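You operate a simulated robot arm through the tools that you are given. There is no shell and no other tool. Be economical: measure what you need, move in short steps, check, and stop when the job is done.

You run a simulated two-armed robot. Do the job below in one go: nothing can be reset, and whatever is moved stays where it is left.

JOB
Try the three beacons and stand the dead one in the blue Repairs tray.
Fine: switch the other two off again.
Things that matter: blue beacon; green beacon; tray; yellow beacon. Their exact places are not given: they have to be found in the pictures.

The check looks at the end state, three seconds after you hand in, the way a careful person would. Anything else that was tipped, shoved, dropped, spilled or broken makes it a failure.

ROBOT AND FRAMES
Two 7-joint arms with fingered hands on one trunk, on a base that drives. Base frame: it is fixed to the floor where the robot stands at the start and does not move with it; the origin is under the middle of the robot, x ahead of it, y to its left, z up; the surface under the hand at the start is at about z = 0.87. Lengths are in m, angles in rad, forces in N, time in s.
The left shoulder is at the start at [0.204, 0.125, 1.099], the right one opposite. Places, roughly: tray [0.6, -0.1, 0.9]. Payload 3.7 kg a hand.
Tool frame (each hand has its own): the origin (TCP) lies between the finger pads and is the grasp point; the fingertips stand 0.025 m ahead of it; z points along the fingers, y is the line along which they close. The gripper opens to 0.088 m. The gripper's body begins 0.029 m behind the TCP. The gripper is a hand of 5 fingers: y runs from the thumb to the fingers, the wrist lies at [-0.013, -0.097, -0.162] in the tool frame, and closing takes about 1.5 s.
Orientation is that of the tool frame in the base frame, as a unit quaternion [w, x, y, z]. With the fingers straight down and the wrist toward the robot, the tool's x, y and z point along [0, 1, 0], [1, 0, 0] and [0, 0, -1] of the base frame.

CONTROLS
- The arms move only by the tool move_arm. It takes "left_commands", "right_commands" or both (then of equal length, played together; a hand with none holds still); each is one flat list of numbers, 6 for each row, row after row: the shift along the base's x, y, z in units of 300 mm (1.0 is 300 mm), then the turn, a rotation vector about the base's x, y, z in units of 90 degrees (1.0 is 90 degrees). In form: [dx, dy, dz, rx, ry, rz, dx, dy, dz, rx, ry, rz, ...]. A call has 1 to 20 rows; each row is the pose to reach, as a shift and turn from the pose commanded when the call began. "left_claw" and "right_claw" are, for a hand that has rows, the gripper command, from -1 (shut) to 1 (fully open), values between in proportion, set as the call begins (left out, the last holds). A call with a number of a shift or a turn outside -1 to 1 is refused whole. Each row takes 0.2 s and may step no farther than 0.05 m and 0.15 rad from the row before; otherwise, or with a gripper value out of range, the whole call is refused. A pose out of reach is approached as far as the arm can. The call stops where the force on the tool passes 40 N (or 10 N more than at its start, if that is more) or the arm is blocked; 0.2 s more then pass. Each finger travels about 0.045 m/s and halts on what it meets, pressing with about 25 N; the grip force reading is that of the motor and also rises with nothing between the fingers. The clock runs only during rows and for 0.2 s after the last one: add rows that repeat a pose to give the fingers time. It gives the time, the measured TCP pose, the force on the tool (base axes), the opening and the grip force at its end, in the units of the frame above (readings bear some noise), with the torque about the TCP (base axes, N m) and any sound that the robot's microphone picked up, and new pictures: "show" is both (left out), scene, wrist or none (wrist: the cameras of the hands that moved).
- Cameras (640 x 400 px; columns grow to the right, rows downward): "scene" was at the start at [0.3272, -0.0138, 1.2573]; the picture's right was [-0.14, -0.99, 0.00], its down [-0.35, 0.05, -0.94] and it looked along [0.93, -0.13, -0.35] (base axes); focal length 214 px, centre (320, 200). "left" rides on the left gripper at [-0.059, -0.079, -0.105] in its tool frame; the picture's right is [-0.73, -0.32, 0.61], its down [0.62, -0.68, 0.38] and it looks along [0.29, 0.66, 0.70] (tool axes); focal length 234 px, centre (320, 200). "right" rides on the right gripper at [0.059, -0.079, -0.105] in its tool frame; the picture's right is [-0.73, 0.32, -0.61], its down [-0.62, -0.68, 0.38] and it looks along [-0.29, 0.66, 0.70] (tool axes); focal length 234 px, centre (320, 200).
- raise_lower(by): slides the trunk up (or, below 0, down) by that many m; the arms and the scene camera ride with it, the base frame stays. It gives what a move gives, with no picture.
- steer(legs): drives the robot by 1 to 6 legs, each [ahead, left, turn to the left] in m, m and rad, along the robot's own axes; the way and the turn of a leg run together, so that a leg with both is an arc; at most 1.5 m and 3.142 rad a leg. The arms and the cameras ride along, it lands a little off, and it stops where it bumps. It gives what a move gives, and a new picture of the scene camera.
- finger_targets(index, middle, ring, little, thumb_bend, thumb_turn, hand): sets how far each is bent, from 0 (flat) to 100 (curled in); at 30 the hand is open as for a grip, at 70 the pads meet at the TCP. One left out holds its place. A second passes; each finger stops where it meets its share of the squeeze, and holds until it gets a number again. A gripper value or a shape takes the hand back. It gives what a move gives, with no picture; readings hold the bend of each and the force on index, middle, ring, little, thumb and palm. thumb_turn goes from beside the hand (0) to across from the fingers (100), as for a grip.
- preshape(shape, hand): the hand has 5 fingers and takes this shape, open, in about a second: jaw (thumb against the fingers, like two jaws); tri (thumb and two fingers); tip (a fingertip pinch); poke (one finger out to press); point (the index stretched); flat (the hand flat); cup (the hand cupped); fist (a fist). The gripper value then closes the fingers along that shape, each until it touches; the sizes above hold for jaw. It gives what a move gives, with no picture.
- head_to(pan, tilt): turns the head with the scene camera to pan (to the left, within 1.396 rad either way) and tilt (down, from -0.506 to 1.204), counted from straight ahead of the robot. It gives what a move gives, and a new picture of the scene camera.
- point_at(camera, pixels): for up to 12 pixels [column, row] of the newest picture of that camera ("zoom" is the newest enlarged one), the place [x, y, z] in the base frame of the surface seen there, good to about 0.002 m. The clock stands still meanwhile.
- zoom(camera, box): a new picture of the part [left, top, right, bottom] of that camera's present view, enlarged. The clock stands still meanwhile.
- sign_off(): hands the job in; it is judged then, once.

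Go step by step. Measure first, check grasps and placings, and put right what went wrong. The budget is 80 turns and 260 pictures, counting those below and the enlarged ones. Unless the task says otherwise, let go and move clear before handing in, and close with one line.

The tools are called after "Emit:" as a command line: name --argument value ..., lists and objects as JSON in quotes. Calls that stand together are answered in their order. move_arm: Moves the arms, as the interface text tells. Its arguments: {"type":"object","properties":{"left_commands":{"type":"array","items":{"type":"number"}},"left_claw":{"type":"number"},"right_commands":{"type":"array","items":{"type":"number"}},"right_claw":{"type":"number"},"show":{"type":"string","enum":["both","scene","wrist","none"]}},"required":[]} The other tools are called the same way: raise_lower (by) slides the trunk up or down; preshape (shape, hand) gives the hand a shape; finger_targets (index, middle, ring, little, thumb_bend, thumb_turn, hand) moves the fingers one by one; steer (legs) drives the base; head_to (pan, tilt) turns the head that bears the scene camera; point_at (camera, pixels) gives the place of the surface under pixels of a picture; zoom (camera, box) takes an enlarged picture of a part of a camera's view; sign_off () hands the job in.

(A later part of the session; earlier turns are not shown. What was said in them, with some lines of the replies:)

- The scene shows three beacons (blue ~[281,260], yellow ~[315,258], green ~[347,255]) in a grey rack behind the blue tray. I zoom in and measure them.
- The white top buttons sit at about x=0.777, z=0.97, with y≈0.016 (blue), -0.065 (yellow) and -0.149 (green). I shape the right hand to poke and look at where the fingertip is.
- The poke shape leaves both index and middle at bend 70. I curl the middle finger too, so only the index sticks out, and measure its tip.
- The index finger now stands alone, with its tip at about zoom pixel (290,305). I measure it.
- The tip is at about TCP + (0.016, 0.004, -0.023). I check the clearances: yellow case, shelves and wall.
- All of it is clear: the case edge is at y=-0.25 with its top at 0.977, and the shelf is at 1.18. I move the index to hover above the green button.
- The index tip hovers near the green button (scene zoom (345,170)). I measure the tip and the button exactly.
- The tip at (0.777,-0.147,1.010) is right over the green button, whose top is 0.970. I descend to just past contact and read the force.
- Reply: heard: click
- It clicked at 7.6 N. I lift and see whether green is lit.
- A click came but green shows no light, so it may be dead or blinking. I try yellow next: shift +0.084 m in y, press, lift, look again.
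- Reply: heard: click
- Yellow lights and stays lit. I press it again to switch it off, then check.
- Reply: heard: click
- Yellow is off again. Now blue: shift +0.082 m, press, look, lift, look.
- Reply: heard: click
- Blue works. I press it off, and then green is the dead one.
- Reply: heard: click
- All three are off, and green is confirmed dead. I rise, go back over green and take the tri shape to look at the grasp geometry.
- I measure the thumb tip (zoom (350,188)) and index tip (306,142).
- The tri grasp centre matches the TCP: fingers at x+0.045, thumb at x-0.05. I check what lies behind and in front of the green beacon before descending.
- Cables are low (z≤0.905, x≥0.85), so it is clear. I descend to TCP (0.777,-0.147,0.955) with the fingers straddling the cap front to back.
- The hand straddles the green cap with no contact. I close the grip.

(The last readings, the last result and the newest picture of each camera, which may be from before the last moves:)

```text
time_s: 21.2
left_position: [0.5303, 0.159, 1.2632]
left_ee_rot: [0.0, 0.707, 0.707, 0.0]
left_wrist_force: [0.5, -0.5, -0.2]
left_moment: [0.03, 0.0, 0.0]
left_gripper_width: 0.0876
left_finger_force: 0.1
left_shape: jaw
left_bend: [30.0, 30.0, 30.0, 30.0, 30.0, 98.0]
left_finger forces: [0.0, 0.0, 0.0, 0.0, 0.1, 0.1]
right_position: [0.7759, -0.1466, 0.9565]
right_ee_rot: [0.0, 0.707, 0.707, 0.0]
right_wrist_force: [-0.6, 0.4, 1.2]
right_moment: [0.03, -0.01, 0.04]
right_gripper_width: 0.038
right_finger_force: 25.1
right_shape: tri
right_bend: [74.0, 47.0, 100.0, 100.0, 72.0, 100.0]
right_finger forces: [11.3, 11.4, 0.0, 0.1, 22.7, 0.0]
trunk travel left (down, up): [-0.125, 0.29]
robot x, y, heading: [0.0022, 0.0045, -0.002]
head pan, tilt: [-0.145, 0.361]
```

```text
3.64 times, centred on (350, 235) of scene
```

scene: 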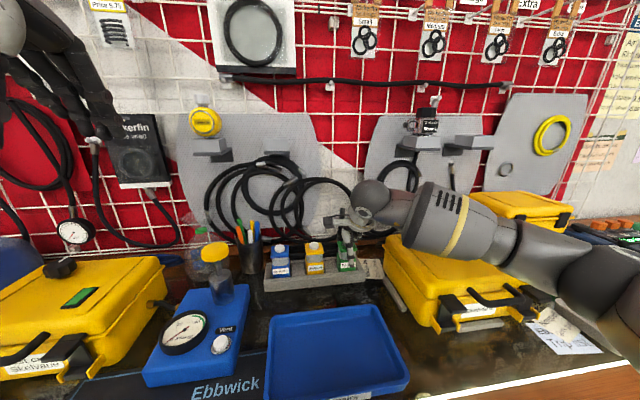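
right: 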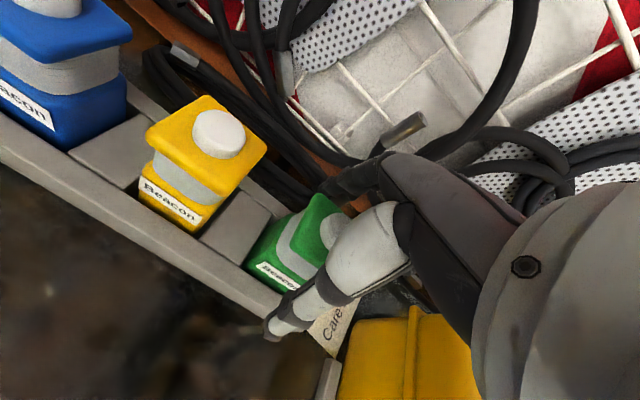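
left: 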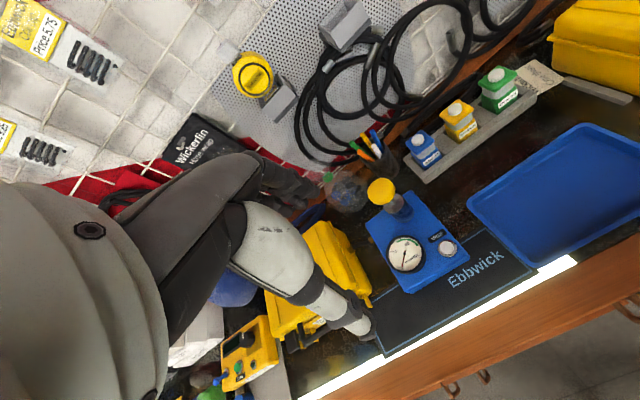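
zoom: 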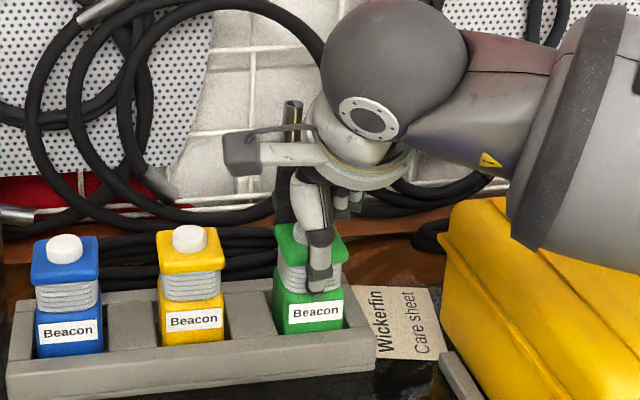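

It holds with 11 N on each finger and 23 N on the thumb, at 38 mm opening. I lift gently and check for slip.

Emit:
move_arm --right_commands '[0, 0, 0.03, 0, 0, 0, 0, 0, 0.08, 0, 0, 0, 0, 0, 0.15, 0, 0, 0, 0, 0, 0.22, 0, 0, 0, 0, 0, 0.29, 0, 0, 0, 0, 0, 0.29, 0, 0, 0]'

Emit:
zoom --camera "scene" --box '[280, 170, 420, 290]'

```text
time_s: 22.6
left_position: [0.53, 0.1595, 1.2625]
left_ee_rot: [0.0, 0.707, 0.707, 0.0]
left_wrist_force: [0.3, 0.1, 1.0]
left_moment: [-0.01, -0.01, -0.01]
left_gripper_width: 0.0877
left_finger_force: 0.1
left_shape: jaw
left_bend: [30.0, 30.0, 30.0, 30.0, 30.0, 98.0]
left_finger forces: [0.1, 0.1, 0.0, 0.0, 0.0, 0.0]
right_position: [0.7783, -0.1469, 1.0437]
right_ee_rot: [0.0, 0.707, 0.707, 0.0]
right_wrist_force: [0.1, 0.0, -0.7]
right_moment: [-0.03, -0.02, -0.02]
right_gripper_width: 0.0385
right_finger_force: 25.1
right_shape: tri
right_bend: [74.0, 47.0, 100.0, 100.0, 72.0, 100.0]
right_finger forces: [11.3, 11.3, 0.0, 0.0, 22.5, 0.0]
trunk travel left (down, up): [-0.125, 0.29]
robot x, y, heading: [-0.0025, 0.0006, 0.001]
head pan, tilt: [-0.145, 0.361]
```

scene: 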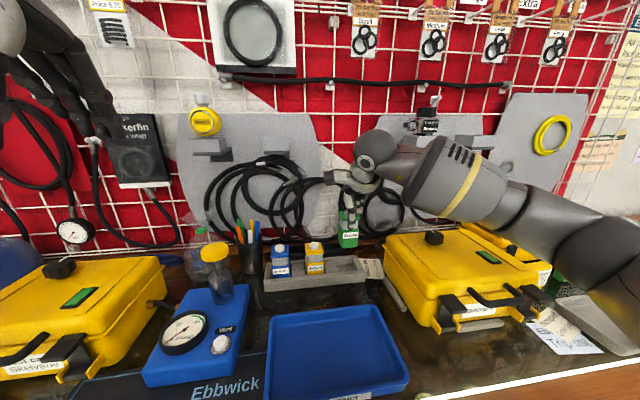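
right: 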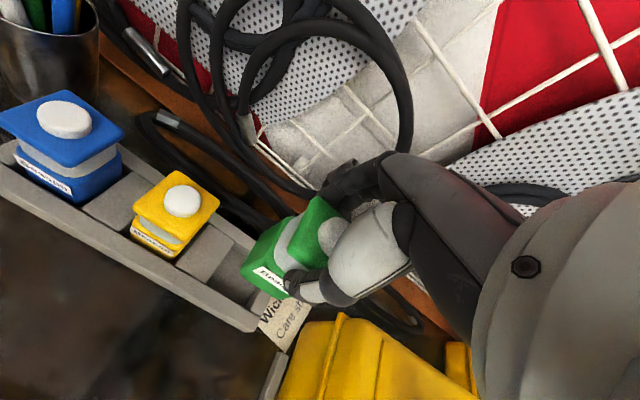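

```text
3.33 times, centred on (350, 230) of scene
```

zoom: 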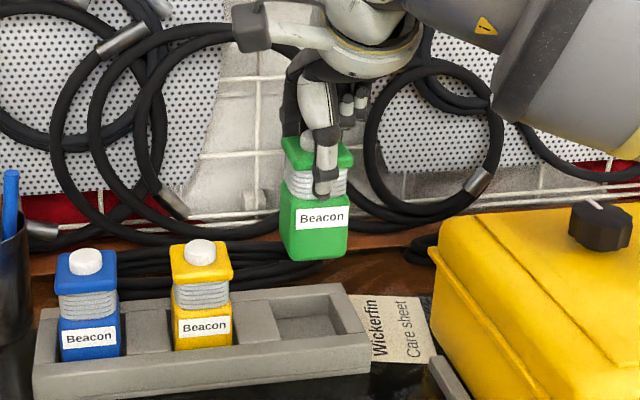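

Lifted cleanly out of the slot. I measure the beacon's underside and tilt, and the tray.

Emit:
point_at --camera "zoom" --pixels '[[291, 256], [345, 252], [318, 255], [286, 195], [348, 188], [287, 225], [347, 225]]'

Emit:
point_at --camera "scene" --pixels '[[340, 345], [300, 330], [370, 330], [340, 375], [268, 397], [320, 390], [275, 316], [372, 306]]'

```text
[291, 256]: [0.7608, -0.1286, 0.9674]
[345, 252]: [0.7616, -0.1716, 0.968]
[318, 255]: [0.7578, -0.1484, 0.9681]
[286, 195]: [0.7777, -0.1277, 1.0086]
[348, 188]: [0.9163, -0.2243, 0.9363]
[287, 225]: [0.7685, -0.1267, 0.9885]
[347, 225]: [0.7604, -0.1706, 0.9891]
```

```text
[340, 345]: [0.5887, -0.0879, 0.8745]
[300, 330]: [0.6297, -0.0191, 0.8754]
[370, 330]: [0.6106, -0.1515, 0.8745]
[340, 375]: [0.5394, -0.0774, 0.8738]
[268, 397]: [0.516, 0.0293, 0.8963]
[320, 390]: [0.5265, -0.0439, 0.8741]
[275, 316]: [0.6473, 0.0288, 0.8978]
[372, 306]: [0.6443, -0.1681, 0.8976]
```

Beacon base is TCP−0.078 and upright; the tray floor is 0.874. I carry it toward the robot over the tray to (0.60,-0.10).

Emit:
move_arm --right_commands '[-0.08, 0, 0, 0, 0, 0, -0.2, 0, 0, 0, 0, 0, -0.3, 0.05, 0, 0, 0, 0, -0.4, 0.1, 0, 0, 0, 0, -0.5, 0.157, 0, 0, 0, 0, -0.593, 0.157, 0, 0, 0, 0, -0.593, 0.157, 0, 0, 0, 0, -0.593, 0.157, -0.1, 0, 0, 0, -0.593, 0.157, -0.18, 0, 0, 0, -0.593, 0.157, -0.25, 0, 0, 0, -0.593, 0.157, -0.25, 0, 0, 0]'

Emit:
zoom --camera "scene" --box '[240, 220, 440, 400]'

```text
time_s: 25.0
left_position: [0.5289, 0.1587, 1.2621]
left_ee_rot: [0.0, 0.707, 0.707, 0.001]
left_wrist_force: [-0.2, 0.1, -0.5]
left_moment: [-0.02, 0.0, 0.0]
left_gripper_width: 0.0879
left_finger_force: 0.1
left_shape: jaw
left_bend: [30.0, 30.0, 30.0, 30.0, 30.0, 98.0]
left_finger forces: [0.0, 0.1, 0.0, 0.0, 0.0, 0.0]
right_position: [0.599, -0.0992, 0.9682]
right_ee_rot: [0.0, 0.707, 0.707, -0.001]
right_wrist_force: [-0.6, 0.7, -1.2]
right_moment: [0.0, -0.03, -0.01]
right_gripper_width: 0.0382
right_finger_force: 24.9
right_shape: tri
right_bend: [74.0, 47.0, 100.0, 100.0, 72.0, 100.0]
right_finger forces: [11.2, 11.3, 0.0, 0.0, 22.7, 0.0]
trunk travel left (down, up): [-0.125, 0.29]
robot x, y, heading: [-0.0014, 0.0032, 0.002]
head pan, tilt: [-0.145, 0.361]
```

scene: 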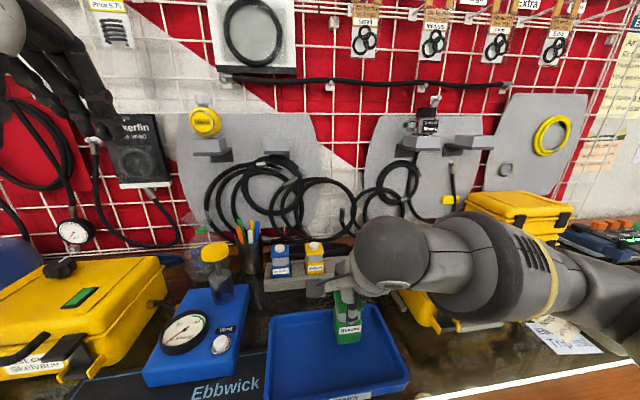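
right: 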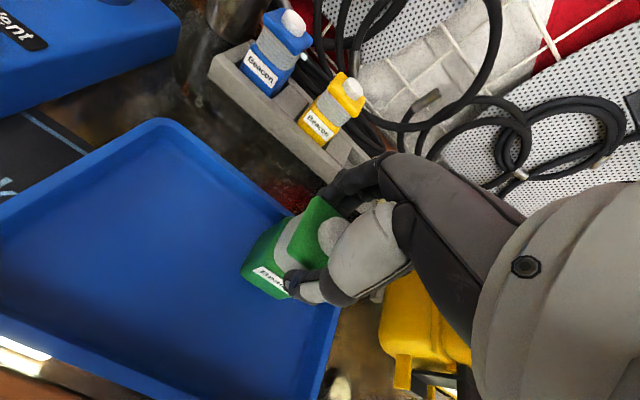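

```text
2.22 times, centred on (340, 310) of scene
```

zoom: 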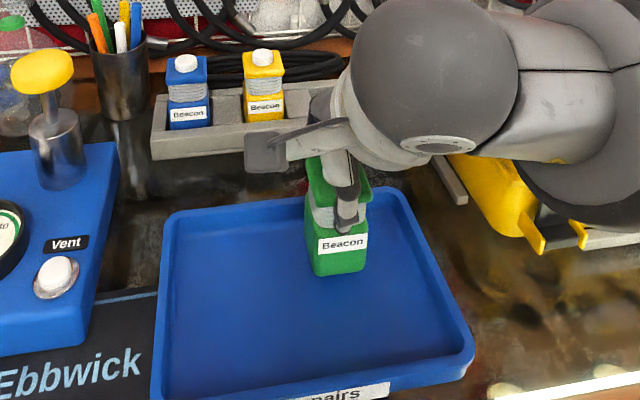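

It hangs over the tray, about 15 mm above the floor. I shift a little toward the middle and lower until light contact.

Emit:
move_arm --right_commands '[-0.04, 0.06, 0, 0, 0, 0, -0.04, 0.06, -0.03, 0, 0, 0, -0.04, 0.06, -0.04, 0, 0, 0, -0.04, 0.06, -0.045, 0, 0, 0, -0.04, 0.06, -0.05, 0, 0, 0, -0.04, 0.06, -0.05, 0, 0, 0]' --show "none"

Emit:
zoom --camera "scene" --box '[280, 270, 420, 370]'

Emit:
point_at --camera "zoom" --pixels '[[300, 205], [320, 220], [280, 215], [320, 150]]'

```text
time_s: 26.4
left_position: [0.5282, 0.1598, 1.2633]
left_ee_rot: [0.001, 0.707, 0.707, 0.0]
left_wrist_force: [-0.3, 0.1, 0.1]
left_moment: [-0.05, 0.0, 0.01]
left_gripper_width: 0.0876
left_finger_force: 0.1
left_shape: jaw
left_bend: [30.0, 30.0, 30.0, 30.0, 30.0, 98.0]
left_finger forces: [0.1, 0.1, 0.0, 0.0, 0.0, 0.1]
right_position: [0.5869, -0.0818, 0.9553]
right_ee_rot: [0.001, 0.707, 0.707, 0.002]
right_wrist_force: [0.7, -0.5, 8.4]
right_moment: [0.03, 0.01, -0.02]
right_gripper_width: 0.0382
right_finger_force: 25.3
right_shape: tri
right_bend: [74.0, 47.0, 100.0, 100.0, 72.0, 100.0]
right_finger forces: [12.0, 12.2, 0.0, 0.0, 23.9, 0.0]
trunk travel left (down, up): [-0.125, 0.29]
robot x, y, heading: [0.0022, 0.0013, 0.003]
head pan, tilt: [-0.145, 0.361]
```

```text
4.00 times, centred on (350, 320) of scene
```

zoom: 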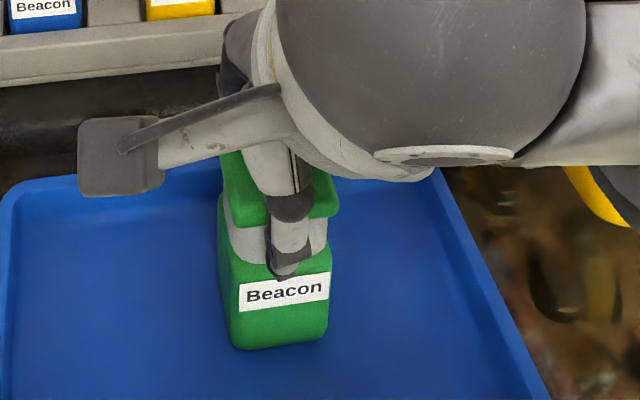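

```text
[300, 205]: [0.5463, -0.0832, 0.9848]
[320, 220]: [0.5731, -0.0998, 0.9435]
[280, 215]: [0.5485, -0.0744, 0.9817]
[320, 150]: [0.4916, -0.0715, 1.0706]
```

It stands on the tray floor with 8 N of contact, upright. I ease up 1 mm and open the hand.

Emit:
move_arm --right_commands '[0, 0, 0.004, 0, 0, 0, 0, 0, 0.004, 0, 0, 0, 0, 0, 0.004, 0, 0, 0, 0, 0, 0.004, 0, 0, 0, 0, 0, 0.004, 0, 0, 0, 0, 0, 0.004, 0, 0, 0, 0, 0, 0.004, 0, 0, 0, 0, 0, 0.004, 0, 0, 0]' --right_claw 1 --show "wrist"

Emit:
zoom --camera "scene" --box '[280, 270, 420, 370]'

```text
time_s: 28.2
left_position: [0.5278, 0.1601, 1.2623]
left_ee_rot: [0.0, 0.707, 0.707, 0.001]
left_wrist_force: [-1.1, 0.9, 0.7]
left_moment: [0.02, 0.03, 0.01]
left_gripper_width: 0.088
left_finger_force: 0.1
left_shape: jaw
left_bend: [30.0, 30.0, 30.0, 30.0, 30.0, 98.0]
left_finger forces: [0.1, 0.1, 0.0, 0.0, 0.0, 0.0]
right_position: [0.5882, -0.0813, 0.9548]
right_ee_rot: [0.0, 0.706, 0.708, 0.0]
right_wrist_force: [-0.3, 0.6, -0.1]
right_moment: [0.0, -0.01, -0.01]
right_gripper_width: 0.0876
right_finger_force: 0.0
right_shape: tri
right_bend: [30.0, 30.0, 99.0, 99.0, 30.0, 98.0]
right_finger forces: [0.0, 0.0, 0.0, 0.0, 0.0, 0.0]
trunk travel left (down, up): [-0.125, 0.29]
robot x, y, heading: [-0.0018, 0.0051, 0.005]
head pan, tilt: [-0.145, 0.361]
```

right: 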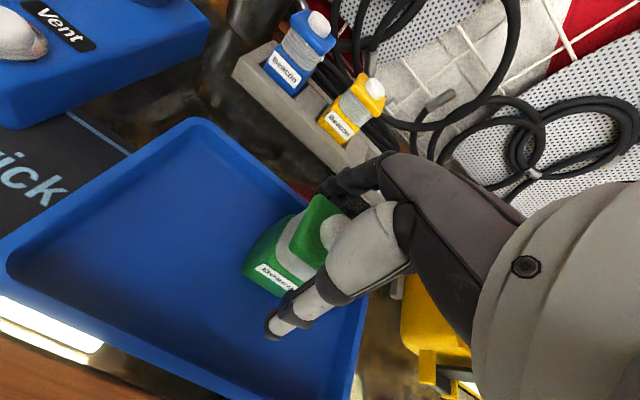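

```text
4.00 times, centred on (350, 320) of scene
```

zoom: 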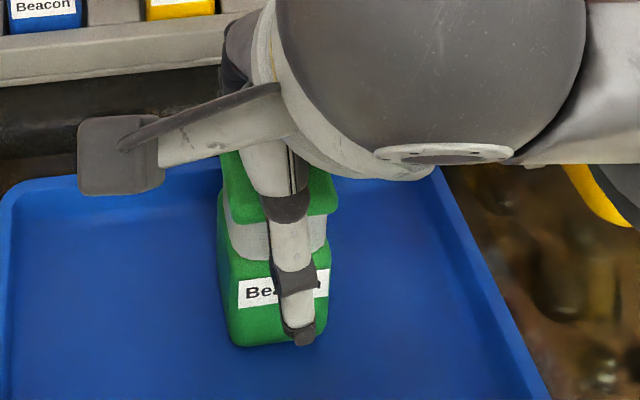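

The beacon stands free and the hand is open. I rise straight up, then move to the right and clear.

Emit:
move_arm --right_commands '[0, 0, 0.08, 0, 0, 0, 0, 0, 0.2, 0, 0, 0, 0, 0, 0.33, 0, 0, 0, 0, 0, 0.46, 0, 0, 0, 0, 0, 0.6, 0, 0, 0, -0.05, -0.12, 0.72, 0, 0, 0, -0.1, -0.26, 0.8, 0, 0, 0, -0.15, -0.4, 0.85, 0, 0, 0, -0.2, -0.55, 0.88, 0, 0, 0, -0.2, -0.68, 0.9, 0, 0, 0, -0.2, -0.68, 0.9, 0, 0, 0]' --show "scene"

Emit:
zoom --camera "scene" --box '[220, 200, 440, 400]'

```text
refused: row 6 steps farther than a row can; nothing moved
```

```text
2.00 times, centred on (330, 300) of scene
```

zoom: 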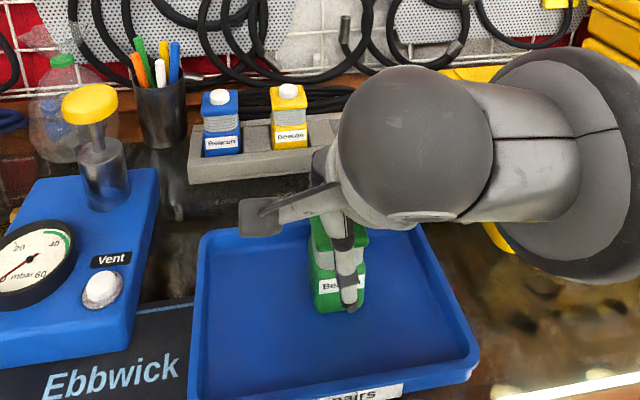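

The call was refused because one step was too large, so nothing moved. I use smaller steps.

Emit:
move_arm --right_commands '[0, 0, 0.08, 0, 0, 0, 0, 0, 0.2, 0, 0, 0, 0, 0, 0.33, 0, 0, 0, 0, 0, 0.46, 0, 0, 0, 0, 0, 0.6, 0, 0, 0, 0, -0.1, 0.68, 0, 0, 0, -0.04, -0.2, 0.74, 0, 0, 0, -0.08, -0.31, 0.78, 0, 0, 0, -0.12, -0.43, 0.8, 0, 0, 0, -0.16, -0.55, 0.82, 0, 0, 0, -0.2, -0.68, 0.84, 0, 0, 0, -0.2, -0.68, 0.84, 0, 0, 0]' --show "scene"

Emit:
zoom --camera "scene" --box '[220, 200, 440, 400]'

```text
time_s: 30.8
left_position: [0.5298, 0.1601, 1.2625]
left_ee_rot: [0.0, 0.707, 0.707, 0.0]
left_wrist_force: [-0.4, 0.0, -0.7]
left_moment: [0.02, 0.02, 0.0]
left_gripper_width: 0.0878
left_finger_force: 0.1
left_shape: jaw
left_bend: [30.0, 30.0, 30.0, 30.0, 30.0, 98.0]
left_finger forces: [0.0, 0.1, 0.0, 0.0, 0.0, 0.1]
right_position: [0.5273, -0.2842, 1.2046]
right_ee_rot: [0.0, 0.707, 0.707, 0.0]
right_wrist_force: [0.5, 0.2, 0.5]
right_moment: [0.04, -0.03, -0.03]
right_gripper_width: 0.0878
right_finger_force: 0.0
right_shape: tri
right_bend: [30.0, 30.0, 99.0, 99.0, 30.0, 98.0]
right_finger forces: [0.1, 0.0, 0.1, 0.1, 0.0, 0.1]
trunk travel left (down, up): [-0.125, 0.29]
robot x, y, heading: [0.0012, -0.0001, -0.001]
head pan, tilt: [-0.145, 0.361]
```

scene: 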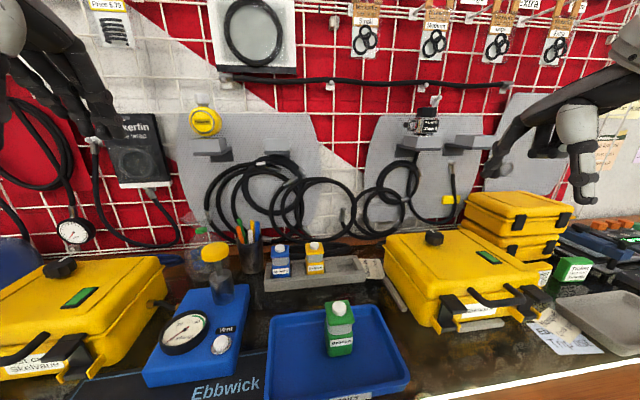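

```text
2.00 times, centred on (330, 300) of scene
```

zoom: 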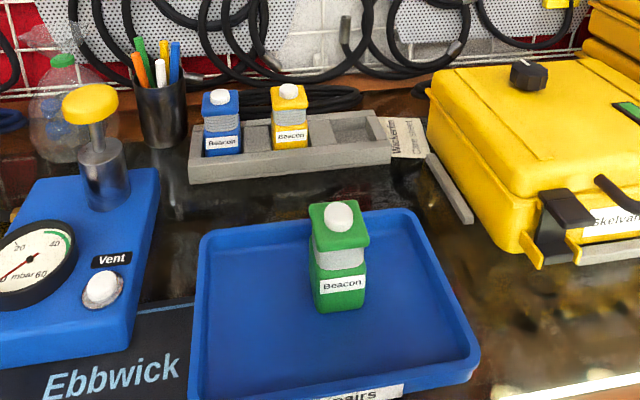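

The green beacon stands upright in the Repairs tray (zoom (338,260)). Blue and yellow are off in their slots, nothing else has moved and the hand is clear, so I hand in.

Emit:
sign_off

```text
The job is handed in.
```

The green beacon was the dead one: it clicked but never lit. It now stands upright in the blue Repairs tray, and the blue and yellow beacons both lit and are switched off again in the rack.
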